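You operate a simulated robot arm through the tools that you are given. There is no shell and no other tool. Be economical: measure what you need, move in short steps, check, and stop when the job is done.

The job below is to be done with a simulated two-armed robot. You get a single attempt, and the scene is never put back.

TASK
Take the grey cloth from the sowing bench and lay it out flat on the spares rack.
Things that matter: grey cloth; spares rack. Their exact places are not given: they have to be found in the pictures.

It is judged by the outcome, as a careful person would: the job done as asked, and still so three seconds after it is handed in. It fails if anything else is knocked over, pushed out of place, dropped, spilled or broken. Flat cloth is picked up by pressing the open fingertips on it (5 to 10 N) and closing them slowly along it; thin cloth reads only 2 to 8 mm in the jaws.

THE ROBOT
Two 7-joint arms with two-finger parallel grippers on one trunk, on a base that drives. Base frame: it is fixed to the floor where the robot stands at the start and does not move with it; the origin is under the middle of the robot, x ahead of it, y to its left, z up. Lengths are in mm, angles in degrees, forces in N, time in s.
The left shoulder is at the start at [70, 163, 1120], the right one opposite. Places, roughly: spares rack [-1200, -1200, 800]. Payload 3.43 kg a hand.
The TCP of each hand is the grasp point between the finger pads, 34 mm short of the fingertips. In the tool frame z runs along the fingers and y along their closing line. Largest opening 128 mm; finger width 24, thickness 12; the body of the gripper, 48 by 130 mm, starts 96 mm behind the TCP.
Orientation is that of the tool frame in the base frame, as [roll, pitch, yaw] about the fixed x, y, z axes, in that order (R = Rz(yaw) Ry(pitch) Rx(roll)). With the fingers straight down and closing along the base's y, the tool's x points along the base's -x, its y along +y and its z along -z.

THE INTERFACE
- The arms move only by the tool jog_arm. It takes "left_moves", "right_moves" or both (then of equal length, played together; a hand with none holds still); each is one flat list of numbers, 7 for each row, row after row: the turn, a rotation vector about the base's x, y, z in rad, then the shift along the base's x, y, z in mm, then the closure, from 0 (fully open) to 1 (shut). In form: [ax, ay, az, x, y, z, gripper, ax, ay, az, x, y, z, gripper, ...]. A call has 1 to 20 rows; each row is the pose to reach, as a shift and turn from the pose commanded when the call began. A row lasts 0.2 s, in which the tool goes at most 50 mm and 8.6 degrees; a call with a longer step from one row to the next is refused whole, and so is a gripper value outside its range. A pose out of reach is approached as far as the arm can. The call stops where the force on the tool passes 40 N (or 10 N more than at its start, if that is more) or the arm is blocked; 0.2 s more then pass. Each finger travels about 153 mm/s and halts on what it meets, pressing with about 36 N; the grip force reading is that of the motor and also rises with nothing between the fingers. The clock runs only during rows and for 0.2 s after the last one: add rows that repeat a pose to give the fingers time. It gives the time, the measured TCP pose, the force on the tool (base axes), the opening and the grip force at its end, in the units of the frame above (readings bear some noise), with the torque about the TCP (base axes, N m) and any sound that the robot's microphone picked up, and new pictures: "show" is both (left out), scene, wrist or none (wrist: the cameras of the hands that moved).
- Cameras (640 x 400 px; columns grow to the right, rows downward): "scene" is now at [140, -17.6, 1355.7]; the picture's right is [-0.18, -0.98, 0.00], its down [-0.49, 0.09, -0.86] and it looks along [0.85, -0.16, -0.50] (base axes); focal length 249 px, centre (320, 200). "left" rides on the left gripper at [76, 11, -160] in its tool frame; the picture's right is [-0.15, 0.99, 0.00], its down [-0.88, -0.13, -0.46] and it looks along [-0.45, -0.07, 0.89] (tool axes); focal length 234 px, centre (320, 200). "right" rides on the right gripper at [76, -11, -160] in its tool frame; the picture's right is [0.15, 0.99, 0.00], its down [-0.88, 0.13, -0.46] and it looks along [-0.45, 0.07, 0.89] (tool axes); focal length 234 px, centre (320, 200).
- raise_lower(by): slides the trunk up (or, below 0, down) by that many mm; the arms and the scene camera ride with it, the base frame stays. It gives what a move gives, with no picture.
- steer(legs): drives the robot by 1 to 6 legs, each [ahead, left, turn to the left] in mm, mm and degrees, along the robot's own axes; the way and the turn of a leg run together, so that a leg with both is an arc; at most 1500 mm and 180 degrees a leg. The arms and the cameras ride along, it lands a little off, and it stops where it bumps. It gives what a move gives, and a new picture of the scene camera.
- pan_tilt(pan, tilt): turns the head with the scene camera to pan (to the left, within 86 degrees either way) and tilt (down, from -29 to 69), counted from straight ahead of the robot. It gives what a move gives, and a new picture of the scene camera.
- locate(camera, pixels): there is no depth. For up to 12 entries [column, row, z] of the newest picture of that camera ("zoom" is the newest enlarged one), the place [x, y] in the base frame at which the ray of that pixel passes the height z, good to about 2 mm. The clock stands still meanwhile.
- inspect(camera, box): a new picture of the part [left, top, right, bottom] of that camera's present view, enlarged. The clock stands still meanwhile.
- close_job(): hands the job in; it is judged then, once.

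Work in short steps. Measure before you move; look again where a grasp or a placing could have gone wrong, and mend it. You have 80 turns and 260 pictures in all, those below and enlarged ones among them. Open the grippers and draw the arms clear of the work before you hand the job in, unless the task says otherwise; then end with one line.

The tools are called by a JSON object that holds its "fn" and its "kwargs". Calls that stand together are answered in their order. jog_arm: Moves the arms, as the interface text tells. Its arguments: {"type":"object","properties":{"left_moves":{"type":"array","items":{"type":"number"}},"right_moves":{"type":"array","items":{"type":"number"}},"show":{"type":"string","enum":["both","scene","wrist","none"]}},"required":[]} The other tools are called the same way: raise_lower (by) slides the trunk up or down; steer (legs) drives the base; pan_tilt (pan, tilt) turns the head that bears the scene camera; locate (camera, pixels) gives the place at which the rays of pixels pass given heights; inspect (camera, box) takes an enlarged picture of a part of a camera's view; close_job () hands the job in.

At the start:

```text
clock: 0.0
left_position: [661.3, 107.4, 986.3]
left_tcp_rot: [180.0, 0.0, -179.9]
left_force: [1.1, -0.5, -0.6]
left_moment: [0.0, -0.03, 0.01]
left_gripper_width: 128.2
left_grip_force: 0.0
right_position: [644.0, -357.1, 1041.4]
right_tcp_rot: [180.0, 0.0, 179.9]
right_force: [0.2, -0.1, 0.2]
right_moment: [0.02, -0.01, 0.01]
right_gripper_width: 128.1
right_grip_force: 0.2
trunk travel left (down, up): [-600.0, 340.0]
robot x, y, heading: [-4.0, -0.5, 0.3]
head pan, tilt: [-10.4, 30.2]
```

scene: 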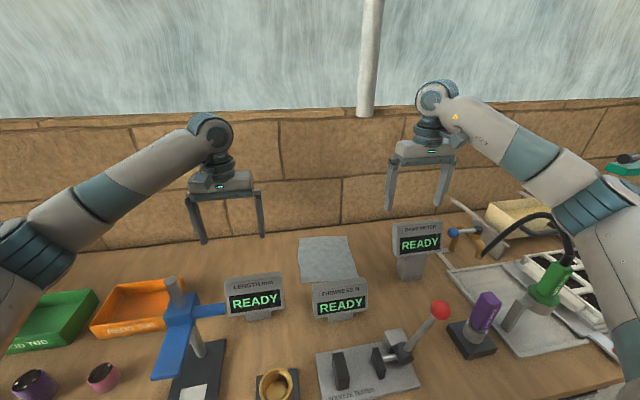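
right: 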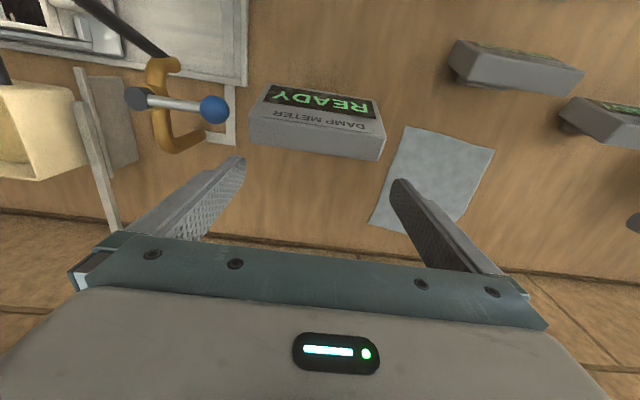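
left: 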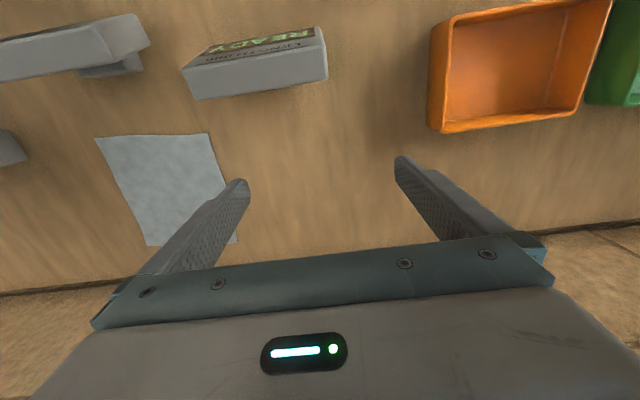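

The grey cloth lies behind the displays, at about scene (298..357, 236..285). I measure its corners and enlarge the view.

{"fn": "locate", "kwargs": {"camera": "scene", "pixels": [[298, 238, 752], [347, 236, 752], [357, 280, 752], [302, 281, 752], [340, 318, 752], [340, 283, 820], [313, 285, 820], [368, 281, 820]]}}

{"fn": "locate", "kwargs": {"camera": "left", "pixels": [[95, 138, 752], [208, 134, 752], [237, 243, 752], [147, 246, 752]]}}

{"fn": "locate", "kwargs": {"camera": "right", "pixels": [[406, 127, 752], [494, 151, 752], [370, 222, 752]]}}

{"fn": "inspect", "kwargs": {"camera": "scene", "box": [220, 190, 460, 340]}}

```text
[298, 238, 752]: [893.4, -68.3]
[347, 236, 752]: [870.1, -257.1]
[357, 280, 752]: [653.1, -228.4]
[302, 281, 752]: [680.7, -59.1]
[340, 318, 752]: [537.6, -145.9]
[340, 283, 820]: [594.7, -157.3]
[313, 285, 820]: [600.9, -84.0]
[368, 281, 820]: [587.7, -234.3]
```

```text
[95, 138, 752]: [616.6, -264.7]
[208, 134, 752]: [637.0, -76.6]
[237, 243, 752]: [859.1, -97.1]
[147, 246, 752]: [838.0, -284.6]
```

```text
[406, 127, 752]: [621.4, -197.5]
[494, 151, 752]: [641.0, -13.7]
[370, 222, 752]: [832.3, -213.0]
```

```text
2.67 times, centred on (340, 265) of scene
```

zoom: 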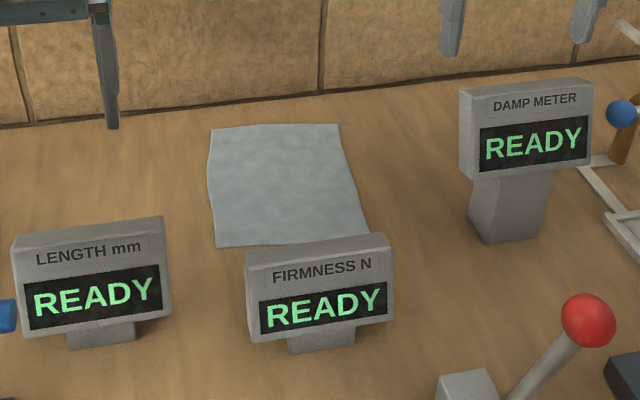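

Left and right rays meet about 50 mm above 752, so the cloth is at z≈801. I look closely at the firmness display next to it.

{"fn": "inspect", "kwargs": {"camera": "left", "box": [0, 0, 256, 160]}}

{"fn": "inspect", "kwargs": {"camera": "right", "box": [360, 20, 616, 180]}}

{"fn": "locate", "kwargs": {"camera": "left", "pixels": [[95, 138, 801], [208, 134, 801], [237, 243, 801], [147, 246, 801], [147, 43, 801], [120, 14, 801]]}}

{"fn": "locate", "kwargs": {"camera": "right", "pixels": [[406, 127, 801], [494, 151, 801], [370, 222, 801], [573, 95, 801], [584, 71, 801], [452, 68, 801]]}}

```text
2.50 times, centred on (128, 80) of left
```

zoom: 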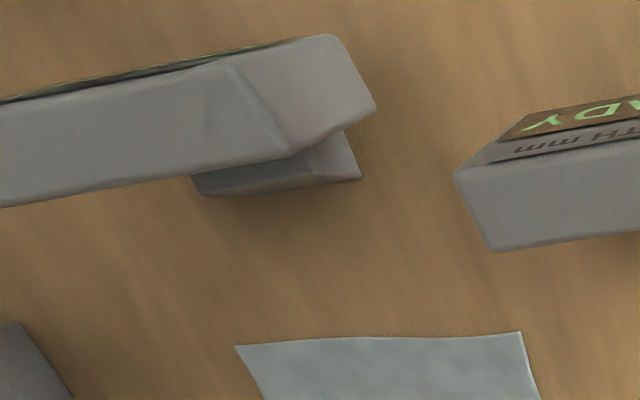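

```text
2.50 times, centred on (488, 100) of right
```

zoom: 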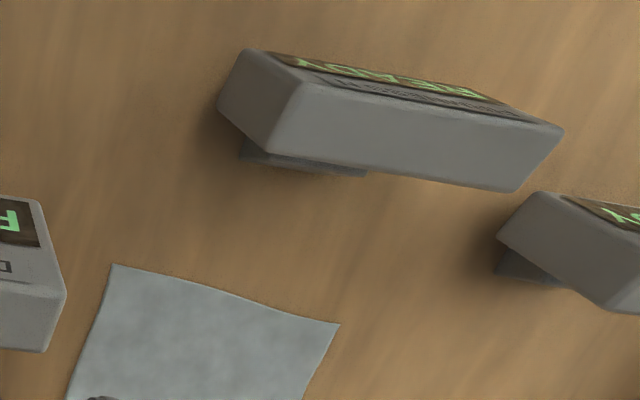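

```text
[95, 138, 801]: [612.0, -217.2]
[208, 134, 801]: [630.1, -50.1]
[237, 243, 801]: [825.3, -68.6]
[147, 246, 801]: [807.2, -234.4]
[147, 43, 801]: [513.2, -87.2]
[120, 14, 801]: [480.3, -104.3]
```

```text
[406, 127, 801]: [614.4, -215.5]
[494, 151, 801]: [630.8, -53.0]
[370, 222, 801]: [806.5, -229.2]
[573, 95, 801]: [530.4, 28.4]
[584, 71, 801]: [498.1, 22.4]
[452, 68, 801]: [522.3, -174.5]
```

Cloth corners at z≈801: near (630,-52) and (613,-216), far (825,-68) and (807,-232); the display behind it tops at about z 892, x≤545, clear of a near-edge grasp. I turn both hands so they close across the near edge and bring them above its corners, still high.

{"fn": "jog_arm", "kwargs": {"left_moves": [0, 0, -0.12, 0, -13, 0, 0.1, 0, 0, -0.239, 0, -26, 0, 0.2, 0, 0, -0.359, 0, -40, 0, 0.3, 0, 0, -0.478, 0, -53, 0, 0.4, 0, 0, -0.598, 0, -66, 0, 0.5, 0, 0, -0.717, 1, -79, 0, 0.6, 0, 0, -0.837, 1, -92, 0, 0.69, 0, 0, -0.957, 1, -106, 0, 0.69, 0, 0, -1.076, 1, -119, 0, 0.69, 0, 0, -1.196, 1, -132, 0, 0.69, 0, 0, -1.315, 1, -145, 0, 0.69, 0, 0, -1.435, 1, -158, 0, 0.69, 0, 0, -1.555, 1, -172, 0, 0.69, 0, 0, -1.674, 1, -185, 0, 0.69], "right_moves": [0, 0, 0.105, 0.5, 11, 0, 0.1, 0, 0, 0.21, 1, 23, 0, 0.2, 0, 0, 0.315, 1.5, 34, 0, 0.3, 0, 0, 0.419, 2, 46, 0, 0.4, 0, 0, 0.524, 2.5, 57, 0, 0.5, 0, 0, 0.629, 3, 68, 0, 0.6, 0, 0, 0.734, 3.5, 80, 0, 0.69, 0, 0, 0.839, 4, 91, 0, 0.69, 0, 0, 0.944, 4.5, 102, 0, 0.69, 0, 0, 1.049, 5, 114, 0, 0.69, 0, 0, 1.153, 5.5, 125, 0, 0.69, 0, 0, 1.258, 6, 137, 0, 0.69, 0, 0, 1.363, 6.3, 148, 0, 0.69, 0, 0, 1.468, 6.6, 159.4, 0, 0.69]}}

```text
clock: 3.0
left_position: [664.9, -75.7, 985.2]
left_tcp_rot: [-180.0, 0.0, 84.2]
left_force: [0.0, -0.8, 0.3]
left_moment: [0.0, -0.01, 0.02]
left_gripper_width: 39.7
left_grip_force: 0.1
right_position: [496.3, -108.8, 1039.0]
right_tcp_rot: [-179.8, -0.1, -97.3]
right_force: [-0.3, 0.0, 0.2]
right_moment: [0.0, 0.06, -0.01]
right_gripper_width: 39.5
right_grip_force: 0.2
right hand out of reach, approached as far as the arm can: row 8, 9, 10, 11, 12, 13, 14
trunk travel left (down, up): [-600.0, 340.0]
robot x, y, heading: [2.2, 2.3, 0.1]
head pan, tilt: [-10.4, 30.2]
```

scene: 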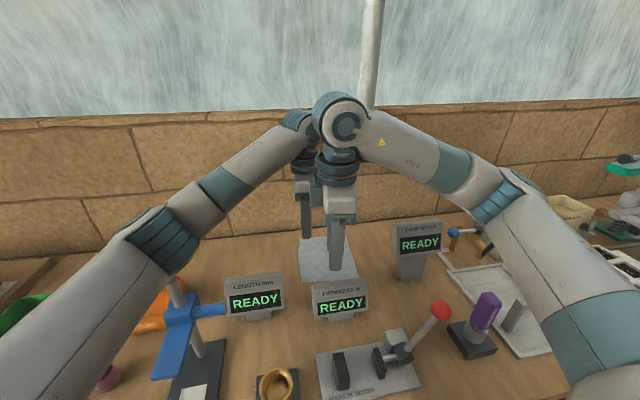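
right: 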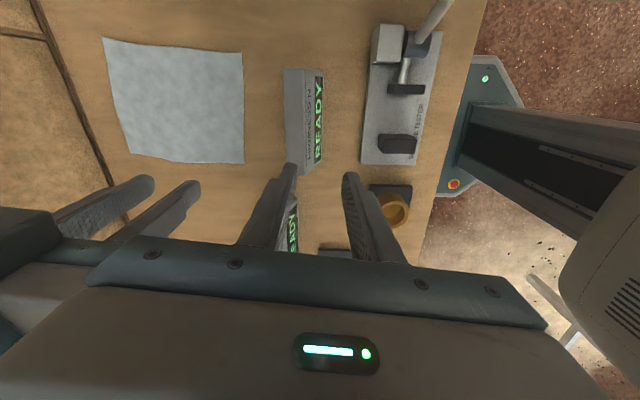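
left: 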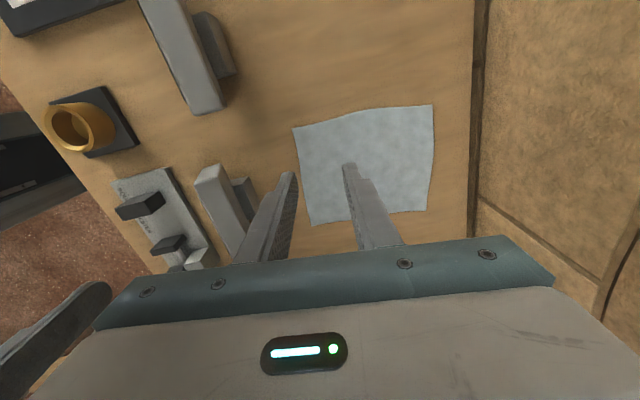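

The right arm stopped short, at (496,-109). I move it a little outward to see how it answers before re-aiming.

{"fn": "jog_arm", "kwargs": {"right_moves": [0, 0, 0, 0, -20, -5, 0.69, 0, 0, 0, 0, -40, -10, 0.69, 0, 0, 0, 0, -60, -20, 0.69], "show": "scene"}}

```text
clock: 3.8
left_position: [663.7, -75.8, 985.4]
left_tcp_rot: [-179.9, 0.0, 84.1]
left_force: [-0.6, -0.4, -0.4]
left_moment: [0.02, -0.02, 0.0]
left_gripper_width: 39.9
left_grip_force: 0.1
right_position: [462.8, -161.1, 1021.0]
right_tcp_rot: [179.9, 0.0, -96.0]
right_force: [0.1, -0.5, -0.6]
right_moment: [0.01, 0.01, 0.01]
right_gripper_width: 39.4
right_grip_force: 0.1
right hand out of reach, approached as far as the arm can: row 1, 2, 3
trunk travel left (down, up): [-600.0, 340.0]
robot x, y, heading: [-0.2, -0.3, 0.2]
head pan, tilt: [-10.4, 30.2]
```

scene: 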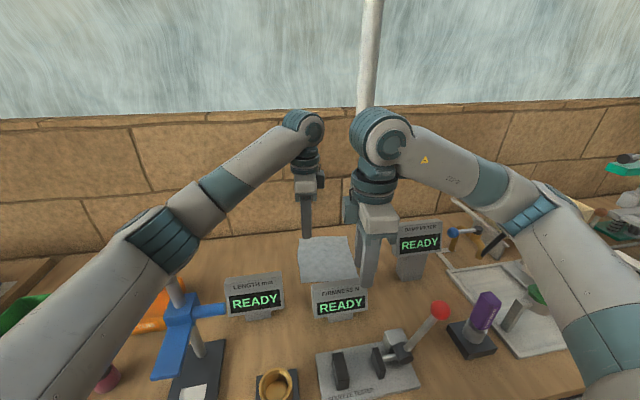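

The right wrist can't keep that turn at this reach. I turn it the other way round instead (same orientation as the left hand), first back to neutral and outward.

{"fn": "jog_arm", "kwargs": {"right_moves": [0, 0, -0.14, 0, -12, 0, 0.69, 0, 0, -0.28, 0, -24, 0, 0.69, 0, 0, -0.42, 0, -36, 0, 0.69, 0, 0, -0.56, 0, -48, 0, 0.69, 0, 0, -0.7, 10, -60, 0, 0.69, 0, 0, -0.84, 30, -72, 0, 0.69, 0, 0, -0.98, 50, -84, 0, 0.69, 0, 0, -1.12, 70, -96, 0, 0.69, 0, 0, -1.26, 90, -108, 0, 0.69, 0, 0, -1.4, 110, -120, 0, 0.69, 0, 0, -1.54, 130, -130, 0, 0.69, 0, 0, -1.68, 150, -140, 0, 0.69, 0, 0, -1.82, 160, -140, 0, 0.69, 0, 0, -1.96, 170, -140, 0, 0.69, 0, 0, -2.1, 180, -140, 0, 0.69, 0, 0, -2.24, 185, -140, 0, 0.69, 0, 0, -2.38, 190, -140, 0, 0.69, 0, 0, -2.52, 190, -140, 0, 0.69, 0, 0, -2.66, 190, -140, 0, 0.69, 0, 0, -2.8, 190, -140, 0, 0.69]}}

```text
clock: 8.0
left_position: [664.2, -77.3, 985.5]
left_tcp_rot: [179.9, 0.0, 84.2]
left_force: [-0.9, -0.3, 0.1]
left_moment: [-0.01, 0.0, 0.0]
left_gripper_width: 39.6
left_grip_force: 0.0
right_position: [649.3, -300.8, 1019.2]
right_tcp_rot: [-180.0, 0.0, 103.5]
right_force: [-0.4, 0.1, 0.4]
right_moment: [0.02, 0.06, -0.01]
right_gripper_width: 39.8
right_grip_force: 0.1
trunk travel left (down, up): [-600.0, 340.0]
robot x, y, heading: [-2.0, 1.0, 0.1]
head pan, tilt: [-10.4, 30.2]
```

scene: 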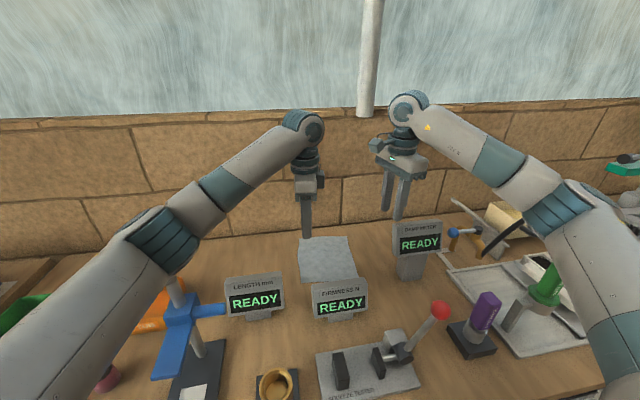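
right: 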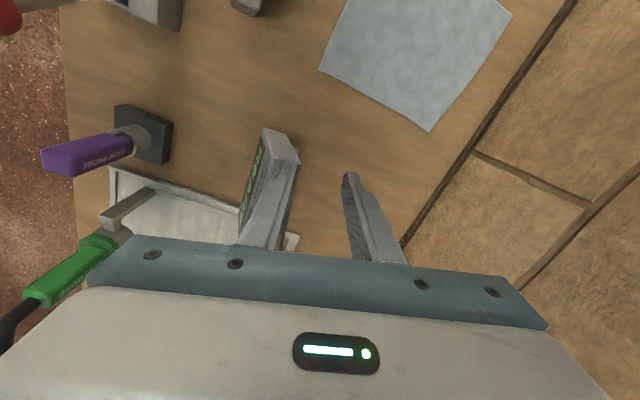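

That works. Now I finish the right hand's turn and bring both over the near corners (139 mm apart), still high, checking the gap between hands.

{"fn": "jog_arm", "kwargs": {"left_moves": [0, 0, 0, 0, 2, 0, 0.69, 0, 0, 0, 0, 4, 0, 0.69, 0, 0, 0, 0, 6, 0, 0.69, 0, 0, 0, 0, 8, 0, 0.69, 0, 0, 0, 0, 8, 0, 0.69, 0, 0, 0, 0, 8, 0, 0.69], "right_moves": [0, 0, -0.1, 0, 16, -5, 0.69, 0, 0, -0.2, 0, 32, -10, 0.69, 0, 0, -0.3, 0, 48, -20, 0.69, 0, 0, -0.339, 0, 64, -30, 0.69, 0, 0, -0.339, 0, 80, -35, 0.69, 0, 0, -0.339, 0, 94, -35, 0.69]}}

```text
clock: 9.4
left_position: [661.9, -69.6, 986.5]
left_tcp_rot: [-180.0, 0.0, 84.1]
left_force: [-1.0, 0.0, 0.3]
left_moment: [-0.02, 0.03, -0.01]
left_gripper_width: 39.8
left_grip_force: 0.0
right_position: [649.3, -208.4, 985.6]
right_tcp_rot: [179.9, 0.1, 84.2]
right_force: [0.2, -0.3, -0.1]
right_moment: [-0.03, 0.0, -0.02]
right_gripper_width: 39.4
right_grip_force: 0.0
trunk travel left (down, up): [-600.0, 340.0]
robot x, y, heading: [-1.4, 2.1, 0.2]
head pan, tilt: [-10.4, 30.2]
```

scene: 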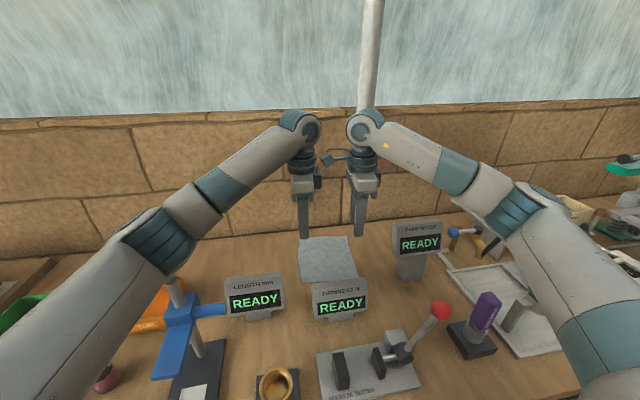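
right: 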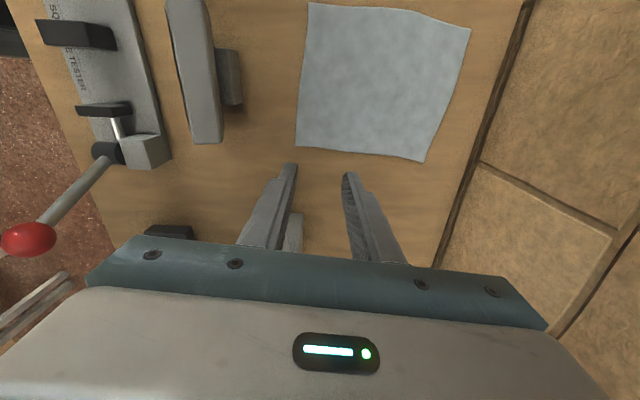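
left: 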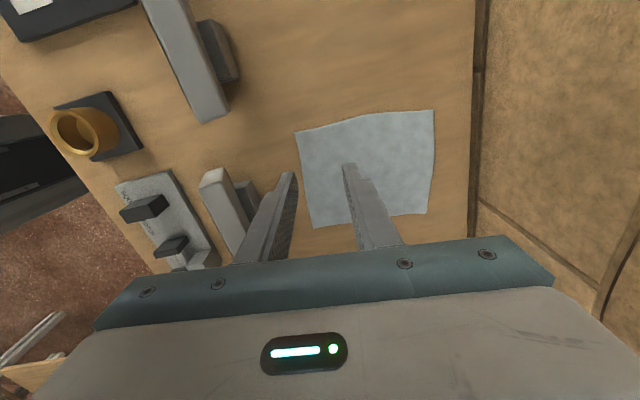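

Both hands are in place with a gap. I recheck the cloth corners with these nearer views, at z 801.

{"fn": "locate", "kwargs": {"camera": "left", "pixels": [[295, 132, 801], [313, 228, 801], [433, 110, 801], [427, 213, 801]]}}

{"fn": "locate", "kwargs": {"camera": "right", "pixels": [[310, 4, 801], [297, 147, 801], [469, 30, 801], [424, 161, 801]]}}

```text
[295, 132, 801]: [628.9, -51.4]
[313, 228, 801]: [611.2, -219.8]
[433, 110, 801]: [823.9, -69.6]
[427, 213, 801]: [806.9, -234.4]
```

```text
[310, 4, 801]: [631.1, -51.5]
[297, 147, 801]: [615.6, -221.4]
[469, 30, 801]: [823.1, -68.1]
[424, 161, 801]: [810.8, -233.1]
```

Corners confirmed. I lower both hands to fingertips ~15 mm above the cloth.

{"fn": "jog_arm", "kwargs": {"left_moves": [0, 0, 0, 0, 0, -25, 0.69, 0, 0, 0, 0, 0, -50, 0.69, 0, 0, 0, 0, 0, -75, 0.69, 0, 0, 0, 0, 0, -95, 0.69, 0, 0, 0, 1, 0, -115, 0.69, 0, 0, 0, 1, 0, -130, 0.69, 0, 0, 0, 1, 0, -137, 0.69, 0, 0, 0, 1, 0, -137, 0.69], "right_moves": [0, 0, 0, 0, 0, -25, 0.69, 0, 0, 0, 0, 0, -50, 0.69, 0, 0, 0, 0, 0, -75, 0.69, 0, 0, 0, 0, 0, -95, 0.69, 0, 0, 0, 0, 0, -115, 0.69, 0, 0, 0, 0, 0, -130, 0.69, 0, 0, 0, 0, 0, -136, 0.69, 0, 0, 0, 0, 0, -136, 0.69]}}

```text
clock: 10.5
left_position: [693.4, -72.4, 992.0]
left_tcp_rot: [169.9, -0.8, 84.1]
left_force: [-0.6, 0.1, 0.0]
left_moment: [-0.02, 0.02, 0.06]
left_gripper_width: 39.5
left_grip_force: 0.0
right_position: [648.5, -205.5, 881.3]
right_tcp_rot: [-180.0, -0.1, 84.6]
right_force: [0.0, 0.9, 0.6]
right_moment: [0.03, 0.01, -0.02]
right_gripper_width: 39.8
right_grip_force: 0.0
trunk travel left (down, up): [-600.0, 340.0]
robot x, y, heading: [0.0, 1.0, 0.2]
head pan, tilt: [-10.4, 30.2]
stopped in row 5 (left hand): the arm was blocked; the commanded pose is now the measured one
```

scene: 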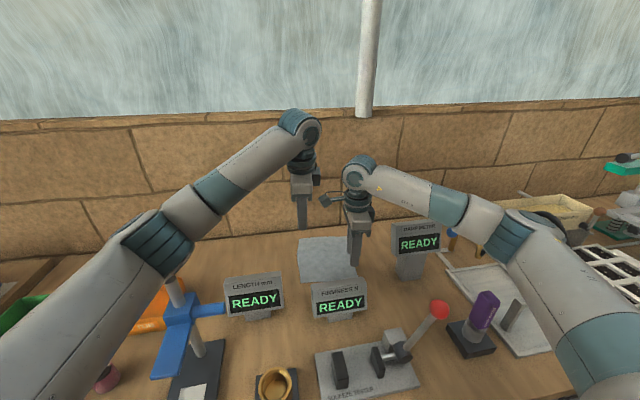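
right: 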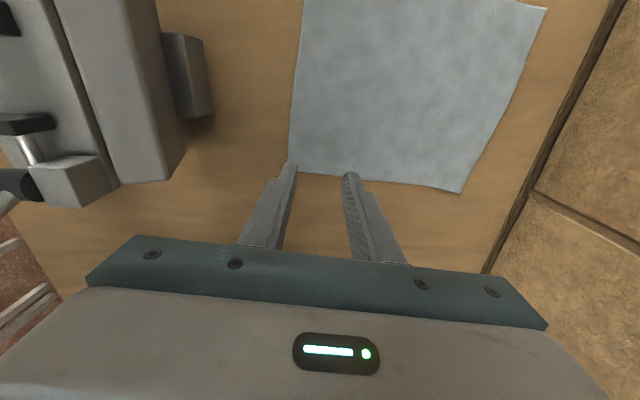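
left: 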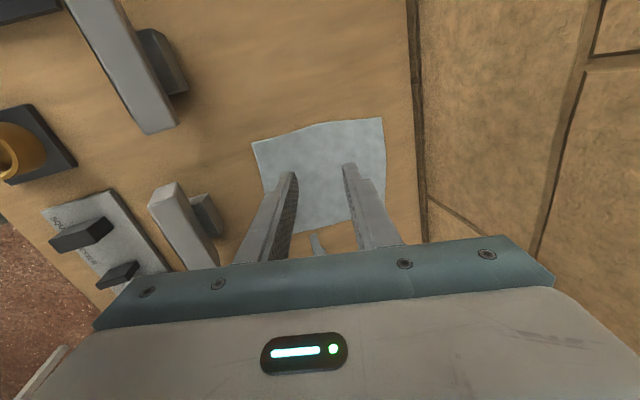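

The left arm was blocked on its way down. I look at its elbow against the length gauge's post, around scene (170,260).

{"fn": "inspect", "kwargs": {"camera": "scene", "box": [80, 180, 272, 300]}}

{"fn": "pan_tilt", "kwargs": {"pan": 35, "tilt": 40}}

```text
3.33 times, centred on (176, 240) of scene
```

zoom: 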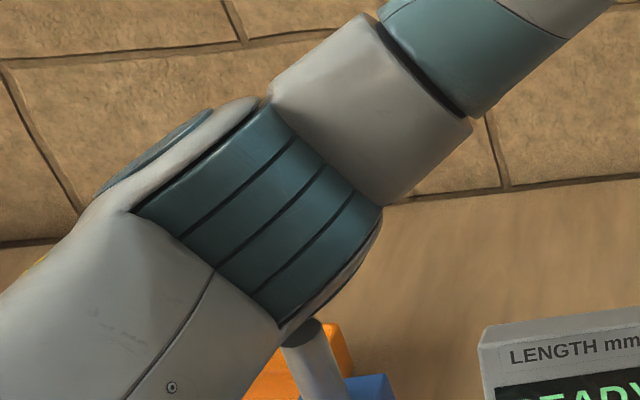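

```text
clock: 11.6
left_position: [692.7, -72.6, 990.1]
left_tcp_rot: [170.2, -0.8, 84.2]
left_force: [0.3, -0.7, 0.3]
left_moment: [0.0, -0.03, -0.01]
left_gripper_width: 39.7
left_grip_force: 0.0
right_position: [648.3, -205.5, 882.8]
right_tcp_rot: [180.0, 0.0, 84.6]
right_force: [0.6, 0.3, 0.2]
right_moment: [0.01, 0.05, -0.03]
right_gripper_width: 39.9
right_grip_force: 0.0
trunk travel left (down, up): [-600.0, 340.0]
robot x, y, heading: [4.4, 3.9, 0.2]
head pan, tilt: [35.0, 40.0]
```

scene: 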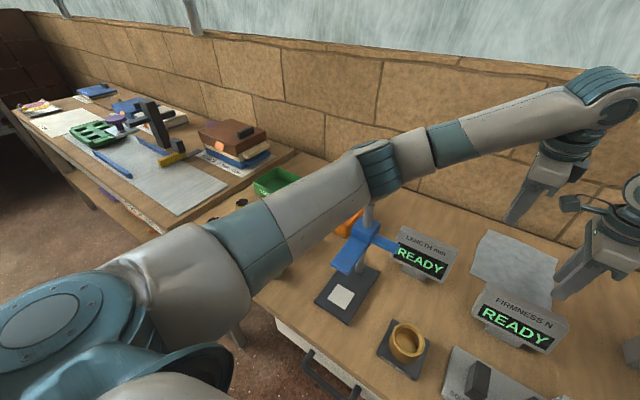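

The left elbow rests on the length gauge's post top. I raise the trunk by 200 so the elbow lifts straight off it and stays higher while the hands go down.

{"fn": "raise_lower", "kwargs": {"by": 200}}

{"fn": "pan_tilt", "kwargs": {"pan": 30, "tilt": 45}}

```text
clock: 13.8
left_position: [695.2, -69.0, 1180.1]
left_tcp_rot: [171.0, -0.7, 84.2]
left_force: [0.5, -0.6, -0.4]
left_moment: [0.02, -0.02, -0.01]
left_gripper_width: 39.6
left_grip_force: 0.1
right_position: [650.3, -204.0, 1081.4]
right_tcp_rot: [-179.8, 0.1, 84.6]
right_force: [0.7, -0.4, 0.6]
right_moment: [0.04, 0.04, -0.02]
right_gripper_width: 39.5
right_grip_force: 0.1
trunk travel left (down, up): [-800.0, 140.0]
robot x, y, heading: [1.1, 0.9, 0.1]
head pan, tilt: [35.0, 40.0]
```

```text
clock: 14.5
left_position: [694.4, -71.1, 1180.0]
left_tcp_rot: [171.0, -0.7, 84.2]
left_force: [1.1, 0.7, 0.8]
left_moment: [0.02, 0.02, 0.01]
left_gripper_width: 39.6
left_grip_force: 0.0
right_position: [650.6, -204.8, 1081.3]
right_tcp_rot: [-179.8, 0.0, 84.5]
right_force: [0.2, -0.3, 0.4]
right_moment: [-0.02, 0.03, 0.0]
right_gripper_width: 39.8
right_grip_force: 0.0
trunk travel left (down, up): [-800.0, 140.0]
robot x, y, heading: [-2.9, -0.2, 0.0]
head pan, tilt: [30.0, 45.0]
```

scene: 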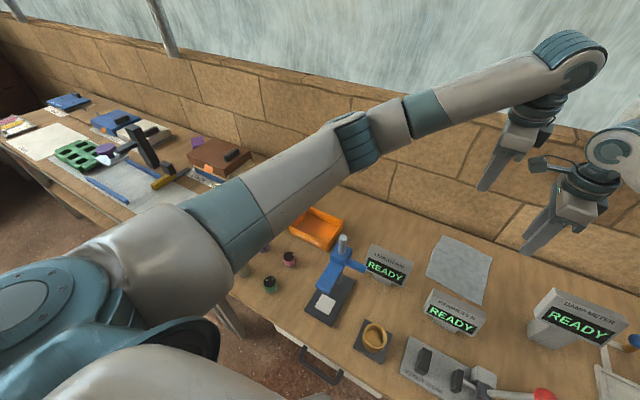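

The elbow is free and nothing was moved. I straighten the left hand and lower both to z≈1000, watching the elbow.

{"fn": "jog_arm", "kwargs": {"left_moves": [0.001, 0.04, 0, -8, 0, -25, 0.69, 0.002, 0.08, 0, -16, 0, -50, 0.69, 0.003, 0.12, 0, -24, 0, -80, 0.69, 0.004, 0.157, 0, -31, 0, -110, 0.69, 0.004, 0.157, 0, -31, 0, -135, 0.69, 0.004, 0.157, 0, -31, 0, -160, 0.69, 0.004, 0.157, 0, -31, 0, -180, 0.69], "right_moves": [0, 0, 0, 0, -2, -10, 0.69, 0, 0, 0, 0, -2, -20, 0.69, 0, 0, 0, 0, -2, -30, 0.69, 0, 0, 0, 0, -2, -45, 0.69, 0, 0, 0, 0, -2, -60, 0.69, 0, 0, 0, 0, -2, -70, 0.69, 0, 0, 0, 0, -2, -81, 0.69], "show": "scene"}}

```text
clock: 15.2
left_position: [681.7, -68.4, 1129.6]
left_tcp_rot: [175.4, 0.2, 84.3]
left_force: [0.6, 2.1, 2.2]
left_moment: [-0.2, 0.12, 0.0]
left_gripper_width: 39.8
left_grip_force: 0.3
right_position: [645.8, -210.2, 1052.1]
right_tcp_rot: [-179.0, 0.8, 84.6]
right_force: [0.0, -1.4, -1.3]
right_moment: [0.13, -0.09, 0.06]
right_gripper_width: 39.7
right_grip_force: 0.1
trunk travel left (down, up): [-800.0, 140.0]
robot x, y, heading: [-1.6, 0.9, 0.1]
head pan, tilt: [30.0, 45.0]
stopped in row 3 (left hand): the force on the tool passed its limit (the readings are from after the stop); the commanded pose is now the measured one
```

scene: 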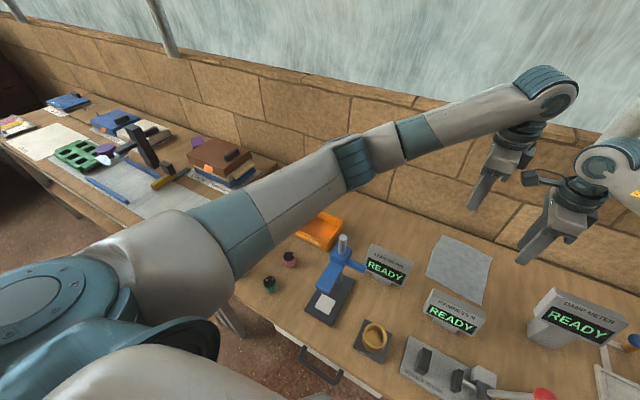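

The hands touched each other (right hand's camera bracket). I look closer.

{"fn": "inspect", "kwargs": {"camera": "scene", "box": [448, 60, 640, 280]}}

```text
1.82 times, centred on (544, 170) of scene
```

zoom: 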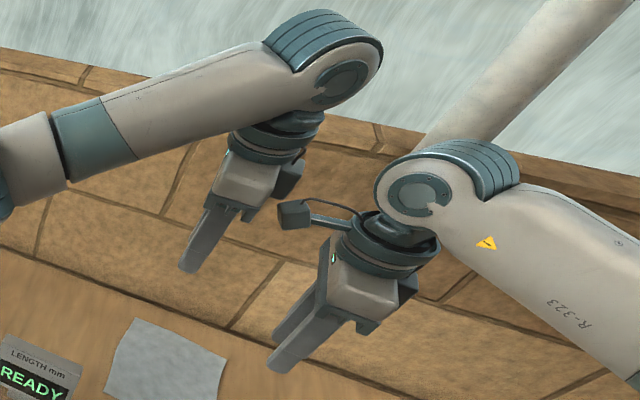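

Camera bracket clearance is too small with upright hands. I tilt both wrists 8° outward (fingertips stay on target) and bring them level, right hand kept 30 mm farther out for now.

{"fn": "jog_arm", "kwargs": {"left_moves": [0, 0, 0, 0, 3, 0, 0.69, -0.03, 0.02, 0, -2, 5, -10, 0.69, -0.07, 0.04, 0, -6, 5, -25, 0.69, -0.1, 0.06, 0, -12, 5, -45, 0.69, -0.14, 0.08, 0, -18, 5, -65, 0.69, -0.14, 0.08, 0, -18, 5, -85, 0.69, -0.14, 0.08, 0, -18, 5, -105, 0.69, -0.14, 0.08, 0, -18, 5, -120, 0.69, -0.14, 0.08, 0, -18, 5, -130, 0.69, -0.14, 0.08, 0, -18, 5, -130, 0.69], "right_moves": [0.03, -0.003, 0, 0, -15, 0, 0.69, 0.06, -0.006, 0, 0, -28, 0, 0.69, 0.1, -0.01, 0, 2, -33, 0, 0.69, 0.13, -0.014, 0, 4, -33, -5, 0.69, 0.154, -0.017, 0, 4, -33, -15, 0.69, 0.154, -0.017, 0, 4, -33, -25, 0.69, 0.154, -0.017, 0, 4, -33, -35, 0.69, 0.154, -0.017, 0, 4, -33, -45, 0.69, 0.154, -0.017, 0, 4, -33, -52, 0.69, 0.154, -0.017, 0, 4, -33, -52, 0.69], "show": "scene"}}

```text
clock: 17.4
left_position: [663.2, -64.5, 998.5]
left_tcp_rot: [179.3, 8.5, 84.6]
left_force: [-1.4, -0.8, 0.1]
left_moment: [0.02, -0.01, -0.01]
left_gripper_width: 39.6
left_grip_force: 0.1
right_position: [649.9, -242.8, 999.9]
right_tcp_rot: [-179.3, -8.0, 84.5]
right_force: [0.3, 0.0, -0.6]
right_moment: [-0.01, -0.02, 0.02]
right_gripper_width: 39.9
right_grip_force: 0.1
trunk travel left (down, up): [-800.0, 140.0]
robot x, y, heading: [-0.0, 0.8, -0.2]
head pan, tilt: [30.0, 45.0]
```

scene: 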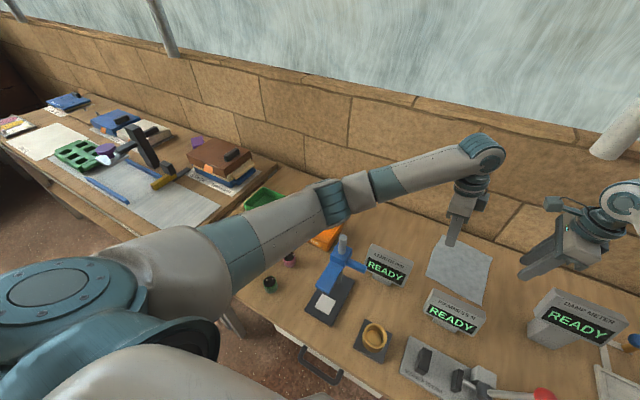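

I measure the post top (342,238) to see how much room the left elbow has.

{"fn": "locate", "kwargs": {"camera": "scene", "pixels": [[342, 238, 900], [342, 238, 950], [342, 238, 1000], [342, 238, 1050], [345, 222, 1050], [345, 222, 1100]]}}

{"fn": "inspect", "kwargs": {"camera": "scene", "box": [270, 140, 462, 300]}}

```text
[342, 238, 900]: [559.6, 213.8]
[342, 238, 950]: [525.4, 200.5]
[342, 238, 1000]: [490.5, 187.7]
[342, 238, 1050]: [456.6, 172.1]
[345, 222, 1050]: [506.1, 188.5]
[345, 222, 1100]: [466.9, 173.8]
```

```text
2.50 times, centred on (366, 220) of scene
```

zoom: 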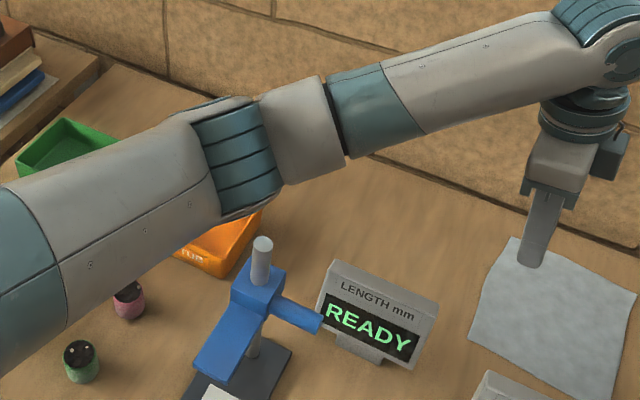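

Post top is at about (487,185, z 1010), right under the left arm. The cloth centre is at y≈-140, so I raise the trunk and drive 140 mm to the right, which clears the elbow and centres the robot.

{"fn": "raise_lower", "kwargs": {"by": 100}}

{"fn": "steer", "kwargs": {"legs": [[0, -140, 0]]}}

{"fn": "pan_tilt", "kwargs": {"pan": 0, "tilt": 50}}

```text
clock: 18.7
left_position: [663.7, -63.6, 1100.2]
left_tcp_rot: [179.3, 8.5, 84.6]
left_force: [0.7, 0.3, 0.0]
left_moment: [0.03, 0.02, 0.0]
left_gripper_width: 39.5
left_grip_force: 0.0
right_position: [649.8, -242.4, 1099.5]
right_tcp_rot: [-179.1, -8.0, 84.7]
right_force: [0.1, -0.7, -0.6]
right_moment: [0.0, -0.02, -0.02]
right_gripper_width: 39.7
right_grip_force: 0.0
trunk travel left (down, up): [-900.0, 40.0]
robot x, y, heading: [-0.8, 1.5, -0.2]
head pan, tilt: [30.0, 45.0]
```

```text
clock: 20.0
left_position: [663.0, -204.9, 1101.3]
left_tcp_rot: [179.3, 8.6, 84.5]
left_force: [-0.4, -0.1, 0.2]
left_moment: [0.01, -0.02, -0.01]
left_gripper_width: 39.8
left_grip_force: 0.0
right_position: [649.3, -383.4, 1100.7]
right_tcp_rot: [-179.3, -8.0, 84.6]
right_force: [0.3, 0.6, 0.1]
right_moment: [-0.06, 0.03, 0.01]
right_gripper_width: 39.7
right_grip_force: 0.0
trunk travel left (down, up): [-900.0, 40.0]
robot x, y, heading: [0.8, -138.7, -0.1]
head pan, tilt: [30.0, 45.0]
```

scene: 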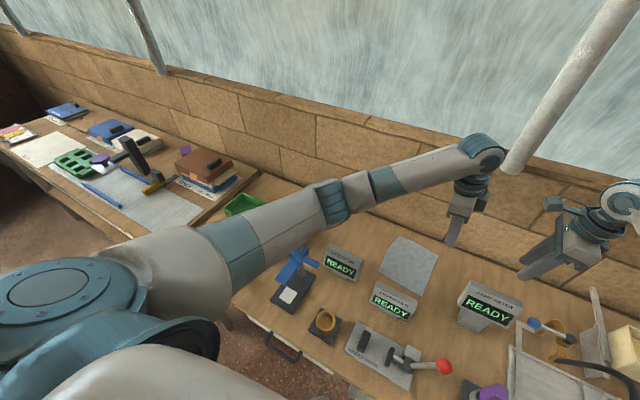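

```text
clock: 21.0
left_position: [662.0, -207.5, 1099.8]
left_tcp_rot: [179.3, 8.5, 84.6]
left_force: [0.4, -0.8, 0.5]
left_moment: [-0.02, 0.03, 0.02]
left_gripper_width: 39.5
left_grip_force: 0.1
right_position: [648.5, -384.6, 1099.5]
right_tcp_rot: [-179.2, -8.1, 84.6]
right_force: [0.6, -0.9, 1.2]
right_moment: [0.01, 0.03, 0.01]
right_gripper_width: 39.6
right_grip_force: 0.1
trunk travel left (down, up): [-900.0, 40.0]
robot x, y, heading: [2.6, -142.3, -0.3]
head pan, tilt: [0.0, 50.0]
```

scene: 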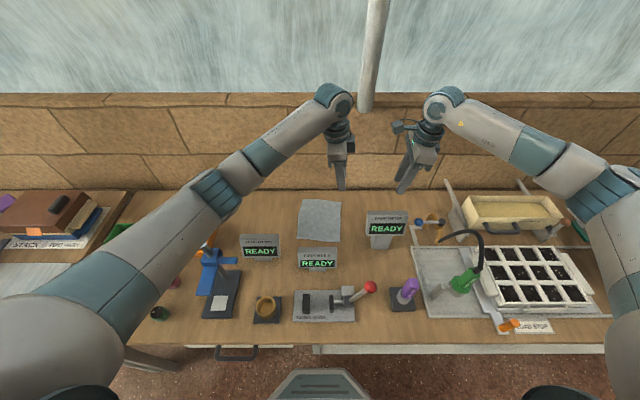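

Elbows are clear now. I bring the hands back over the corners (left +142, right +171 in y) and down to z≈960.

{"fn": "jog_arm", "kwargs": {"left_moves": [0, 0, 0, 0, 20, 0, 0.69, 0, 0, 0, 0, 45, 0, 0.69, 0, 0, 0, 0, 70, 0, 0.69, 0, 0, 0, 0, 95, 0, 0.69, 0, 0, 0, 0, 120, 0, 0.69, 0, 0, 0, 0, 142, 0, 0.69, 0, 0, 0, 0, 142, -20, 0.69, 0, 0, 0, 0, 142, -40, 0.69, 0, 0, 0, 0, 142, -60, 0.69, 0, 0, 0, 0, 142, -80, 0.69, 0, 0, 0, 0, 142, -100, 0.69, 0, 0, 0, 0, 142, -120, 0.69, 0, 0, 0, 0, 142, -140, 0.69, 0, 0, 0, 0, 142, -140, 0.69], "right_moves": [0, 0, 0, 0, 20, 0, 0.69, 0, 0, 0, 0, 45, 0, 0.69, 0, 0, 0, 0, 70, 0, 0.69, 0, 0, 0, 0, 95, 0, 0.69, 0, 0, 0, 0, 120, 0, 0.69, 0, 0, 0, 0, 135, 0, 0.69, 0, 0, 0, 0, 150, -20, 0.69, 0, 0, 0, 0, 160, -40, 0.69, 0, 0, 0, 0, 165, -60, 0.69, 0, 0, 0, 0, 171, -80, 0.69, 0, 0, 0, 0, 171, -100, 0.69, 0, 0, 0, 0, 171, -120, 0.69, 0, 0, 0, 0, 171, -140, 0.69, 0, 0, 0, 0, 171, -140, 0.69]}}

```text
clock: 24.0
left_position: [661.8, -63.8, 960.1]
left_tcp_rot: [179.2, 8.4, 84.5]
left_force: [0.4, 0.0, -0.5]
left_moment: [-0.02, 0.01, -0.02]
left_gripper_width: 39.7
left_grip_force: 0.0
right_position: [649.2, -214.9, 959.5]
right_tcp_rot: [-179.5, -8.1, 84.6]
right_force: [-0.2, -0.7, -0.3]
right_moment: [-0.01, -0.02, 0.01]
right_gripper_width: 39.8
right_grip_force: 0.1
trunk travel left (down, up): [-900.0, 40.0]
robot x, y, heading: [2.2, -141.4, -0.2]
head pan, tilt: [0.0, 50.0]
```

scene: 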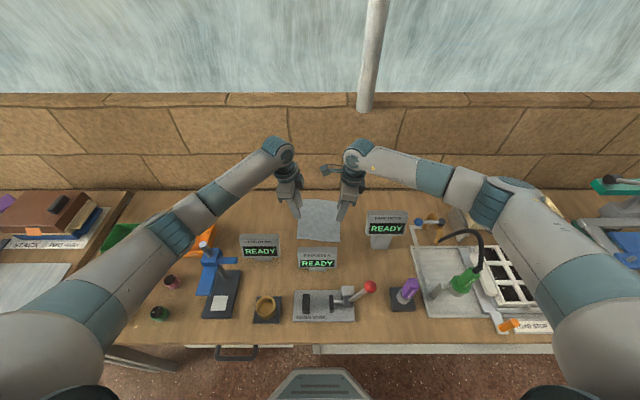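
right: 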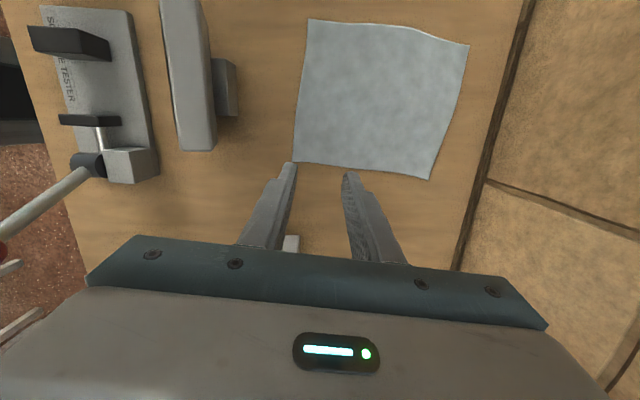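
left: 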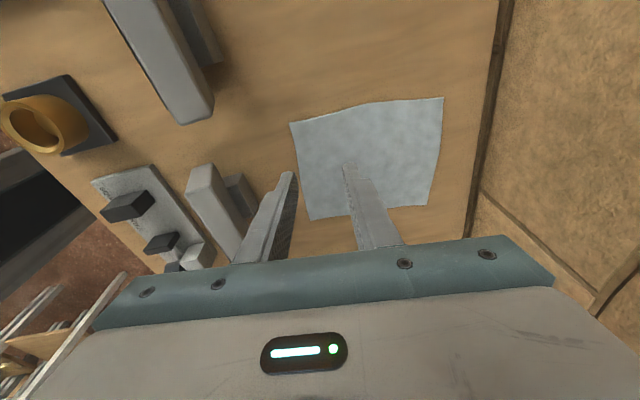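

Clear descent ahead. I go down to TCP z≈848 and look.

{"fn": "jog_arm", "kwargs": {"left_moves": [0, 0, 0, 0, 0, -20, 0.69, 0, 0, 0, 0, 0, -40, 0.69, 0, 0, 0, 0, 0, -60, 0.69, 0, 0, 0, 0, 0, -80, 0.69, 0, 0, 0, 0, 0, -95, 0.69, 0, 0, 0, 1, 0, -108, 0.69, 0, 0, 0, 1, 0, -112, 0.69], "right_moves": [0, 0, 0, 0, 0, -20, 0.69, 0, 0, 0, 0, 0, -40, 0.69, 0, 0, 0, 0, 0, -60, 0.69, 0, 0, 0, 0, 0, -80, 0.69, 0, 0, 0, 0, 0, -95, 0.69, 0, 0, 0, 0, 0, -108, 0.69, 0, 0, 0, 0, 0, -112, 0.69]}}

```text
clock: 25.6
left_position: [663.4, -65.2, 846.8]
left_tcp_rot: [179.2, 8.5, 84.5]
left_force: [0.8, -0.3, 0.1]
left_moment: [0.01, -0.03, -0.01]
left_gripper_width: 39.6
left_grip_force: 0.1
right_position: [649.3, -213.7, 847.8]
right_tcp_rot: [-179.1, -8.1, 84.5]
right_force: [0.4, -0.5, 0.0]
right_moment: [0.03, 0.02, 0.02]
right_gripper_width: 39.6
right_grip_force: 0.2
trunk travel left (down, up): [-900.0, 40.0]
robot x, y, heading: [3.7, -144.8, -0.1]
head pan, tilt: [0.0, 50.0]
```

scene: 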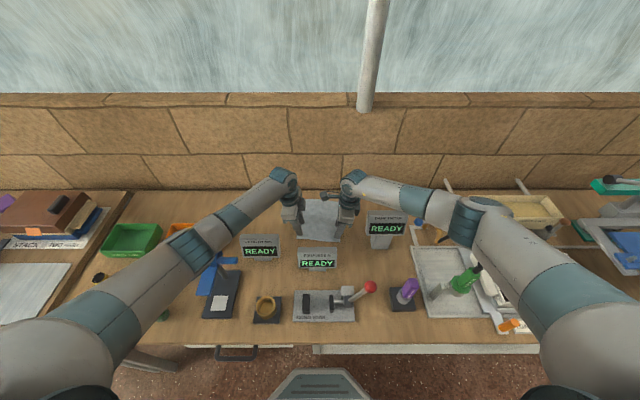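
right: 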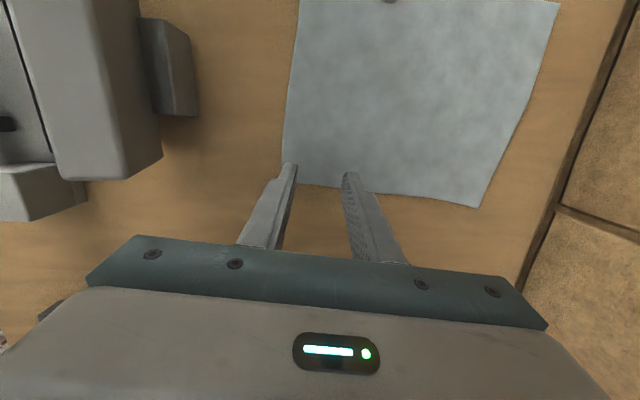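
left: 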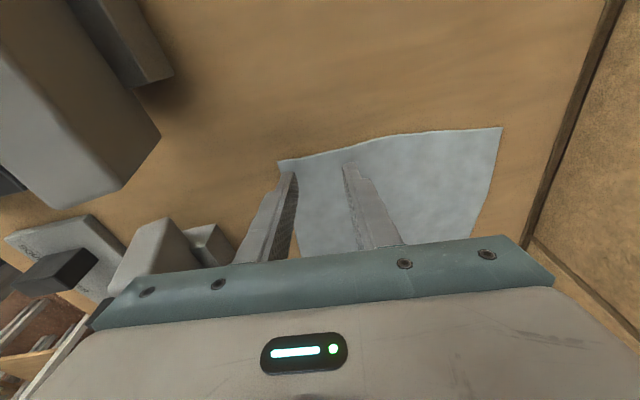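

Fingertips are ~10 mm above. I verify the corner positions in these close views before pressing.

{"fn": "locate", "kwargs": {"camera": "right", "pixels": [[283, 175, 801], [480, 207, 801], [300, 2, 801], [350, 182, 801], [290, 163, 812], [351, 174, 812]]}}

{"fn": "locate", "kwargs": {"camera": "left", "pixels": [[278, 161, 801], [501, 128, 801], [350, 145, 801], [289, 174, 812], [349, 163, 812]]}}

{"fn": "inspect", "kwargs": {"camera": "right", "box": [220, 100, 412, 220]}}

{"fn": "inspect", "kwargs": {"camera": "left", "box": [220, 100, 412, 220]}}

```text
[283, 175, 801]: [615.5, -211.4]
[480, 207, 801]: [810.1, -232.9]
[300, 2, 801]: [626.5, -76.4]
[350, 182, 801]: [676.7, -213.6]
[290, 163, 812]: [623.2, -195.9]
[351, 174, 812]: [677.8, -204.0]
```

```text
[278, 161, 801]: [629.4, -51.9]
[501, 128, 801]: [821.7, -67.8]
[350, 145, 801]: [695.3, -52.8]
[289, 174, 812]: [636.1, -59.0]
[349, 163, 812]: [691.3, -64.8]
```

```text
3.33 times, centred on (316, 160) of right
```

zoom: 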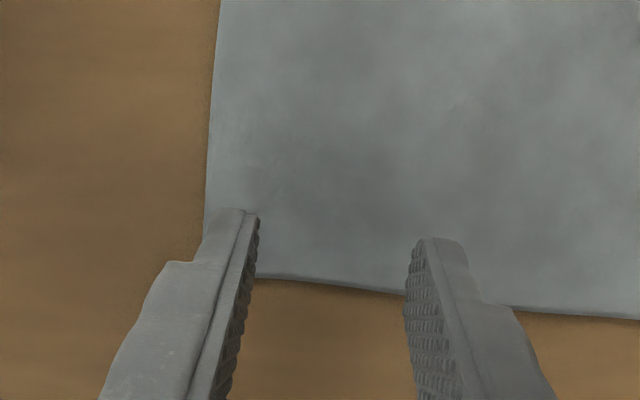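

```text
3.33 times, centred on (316, 160) of left
```

zoom: 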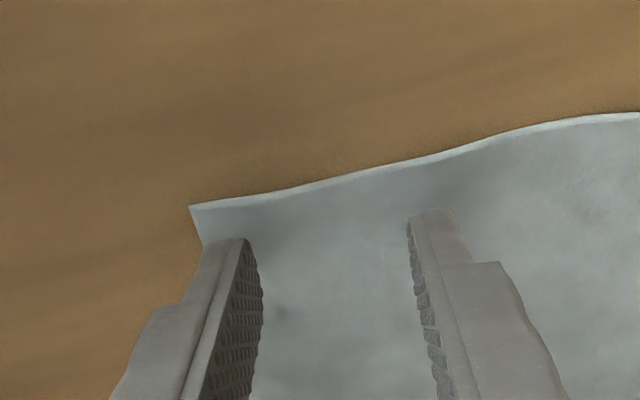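

Left is well inside; the right fingers overhang the side edge by ~8 mm, so I shift the right hand +6 in y and descend 8 mm toward contact.

{"fn": "jog_arm", "kwargs": {"left_moves": [0, 0, 0, 0, 0, -4, 0.69, 0, 0, 0, 0, 0, -8, 0.69, 0, 0, 0, 0, 0, -8, 0.69], "right_moves": [0, 0, 0, 0, 4, -3, 0.69, 0, 0, 0, 0, 6, -8, 0.69, 0, 0, 0, 0, 6, -8, 0.69], "show": "none"}}

{"fn": "jog_arm", "kwargs": {"left_moves": [0, 0, 0, 0, 0, -2, 0.69, 0, 0, 0, 0, 0, -3, 0.69], "right_moves": [0, 0, 0, 0, 0, -2, 0.69, 0, 0, 0, 0, 0, -3, 0.69], "show": "none"}}

```text
clock: 26.4
left_position: [663.5, -65.3, 838.4]
left_tcp_rot: [179.2, 8.5, 84.5]
left_force: [-0.4, 0.3, -0.2]
left_moment: [0.01, 0.02, -0.01]
left_gripper_width: 39.4
left_grip_force: 0.1
right_position: [648.3, -207.9, 840.0]
right_tcp_rot: [-179.2, -8.1, 84.6]
right_force: [0.3, -0.2, 0.3]
right_moment: [-0.05, 0.02, -0.02]
right_gripper_width: 39.3
right_grip_force: 0.1
trunk travel left (down, up): [-900.0, 40.0]
robot x, y, heading: [2.8, -138.5, -0.1]
head pan, tilt: [0.0, 50.0]
```

```text
clock: 27.0
left_position: [663.9, -66.3, 835.3]
left_tcp_rot: [179.2, 8.5, 84.6]
left_force: [0.4, 0.7, 1.7]
left_moment: [0.01, 0.02, -0.03]
left_gripper_width: 39.5
left_grip_force: 0.2
right_position: [648.3, -207.0, 836.7]
right_tcp_rot: [-179.3, -8.1, 84.5]
right_force: [0.3, -0.2, 0.4]
right_moment: [-0.03, -0.04, 0.01]
right_gripper_width: 39.7
right_grip_force: 0.2
trunk travel left (down, up): [-900.0, 40.0]
robot x, y, heading: [2.2, -143.7, 0.0]
head pan, tilt: [0.0, 50.0]
```

Left is just touching (1.7 N). I press both a little further.

{"fn": "jog_arm", "kwargs": {"left_moves": [0, 0, 0, 0, 0, -1, 0.69, 0, 0, 0, 0, 0, -1.5, 0.69], "right_moves": [0, 0, 0, 0, 0, -1.5, 0.69, 0, 0, 0, 0, 0, -2.5, 0.69], "show": "none"}}

```text
clock: 27.6
left_position: [663.7, -65.1, 836.8]
left_tcp_rot: [179.0, 8.5, 84.4]
left_force: [1.4, -0.5, 6.6]
left_moment: [0.02, 0.11, -0.02]
left_gripper_width: 39.0
left_grip_force: 0.1
right_position: [649.5, -207.3, 837.5]
right_tcp_rot: [-179.5, -8.2, 84.5]
right_force: [-0.4, -1.5, 14.1]
right_moment: [-0.16, -0.29, -0.04]
right_gripper_width: 39.8
right_grip_force: 0.3
trunk travel left (down, up): [-900.0, 40.0]
robot x, y, heading: [3.8, -139.7, -0.1]
head pan, tilt: [0.0, 50.0]
```

Left presses 6.6 N, right 14 N; I ease the right by 0.8 mm and close both slowly.

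{"fn": "jog_arm", "kwargs": {"left_moves": [0, 0, 0, 0, 0, 0, 0.69, 0, 0, 0, 0, 0, 0, 0.72, 0, 0, 0, 0, 0, 0, 0.75, 0, 0, 0, 0, 0, 0, 0.78, 0, 0, 0, 0, 0, 0, 0.81, 0, 0, 0, 0, 0, 0, 0.84, 0, 0, 0, 0, 0, 0, 0.87, 0, 0, 0, 0, 0, 0, 0.9, 0, 0, 0, 0, 0, 0, 0.93, 0, 0, 0, 0, 0, 0, 0.96, 0, 0, 0, 0, 0, 0, 0.98, 0, 0, 0, 0, 0, 0, 1, 0, 0, 0, 0, 0, 0, 1, 0, 0, 0, 0, 0, 0, 1], "right_moves": [0, 0, 0, 0, 0, 0.8, 0.69, 0, 0, 0, 0, 0, 0.8, 0.72, 0, 0, 0, 0, 0, 0.8, 0.75, 0, 0, 0, 0, 0, 0.8, 0.78, 0, 0, 0, 0, 0, 0.8, 0.81, 0, 0, 0, 0, 0, 0.8, 0.84, 0, 0, 0, 0, 0, 0.8, 0.87, 0, 0, 0, 0, 0, 0.8, 0.9, 0, 0, 0, 0, 0, 0.8, 0.93, 0, 0, 0, 0, 0, 0.8, 0.96, 0, 0, 0, 0, 0, 0.8, 0.98, 0, 0, 0, 0, 0, 0.8, 1, 0, 0, 0, 0, 0, 0.8, 1, 0, 0, 0, 0, 0, 0.8, 1]}}

```text
clock: 30.6
left_position: [661.2, -65.0, 836.7]
left_tcp_rot: [179.1, 8.5, 84.5]
left_force: [-1.2, 0.1, 8.2]
left_moment: [-0.01, 0.02, 0.0]
left_gripper_width: 2.4
left_grip_force: 36.0
right_position: [647.9, -207.1, 836.0]
right_tcp_rot: [-179.4, -8.1, 84.6]
right_force: [0.5, 1.2, 16.6]
right_moment: [-0.1, -0.08, 0.02]
right_gripper_width: 2.2
right_grip_force: 36.2
trunk travel left (down, up): [-900.0, 40.0]
robot x, y, heading: [0.8, -141.5, -0.1]
head pan, tilt: [0.0, 50.0]
```

scene: 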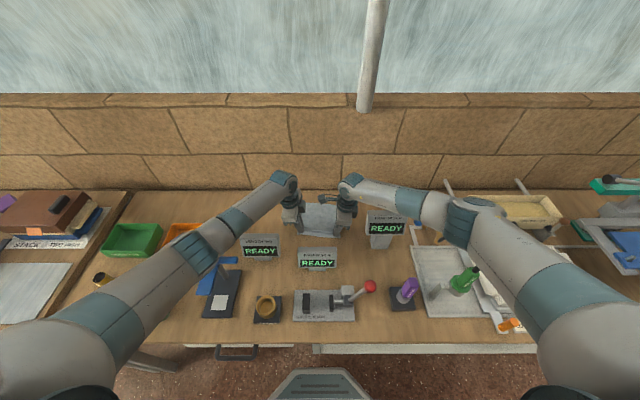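
right: 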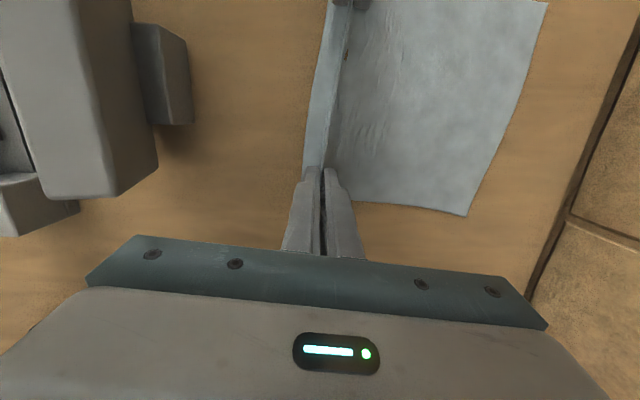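
left: 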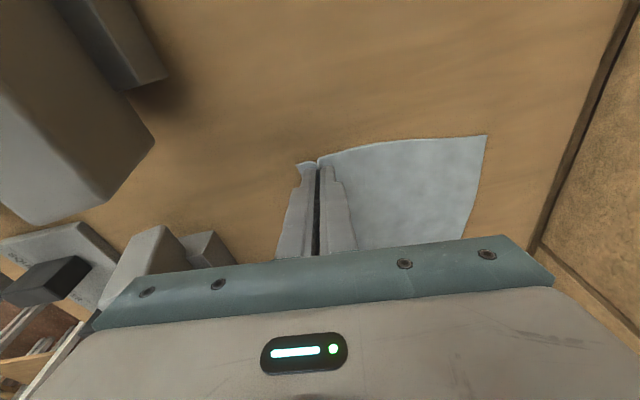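

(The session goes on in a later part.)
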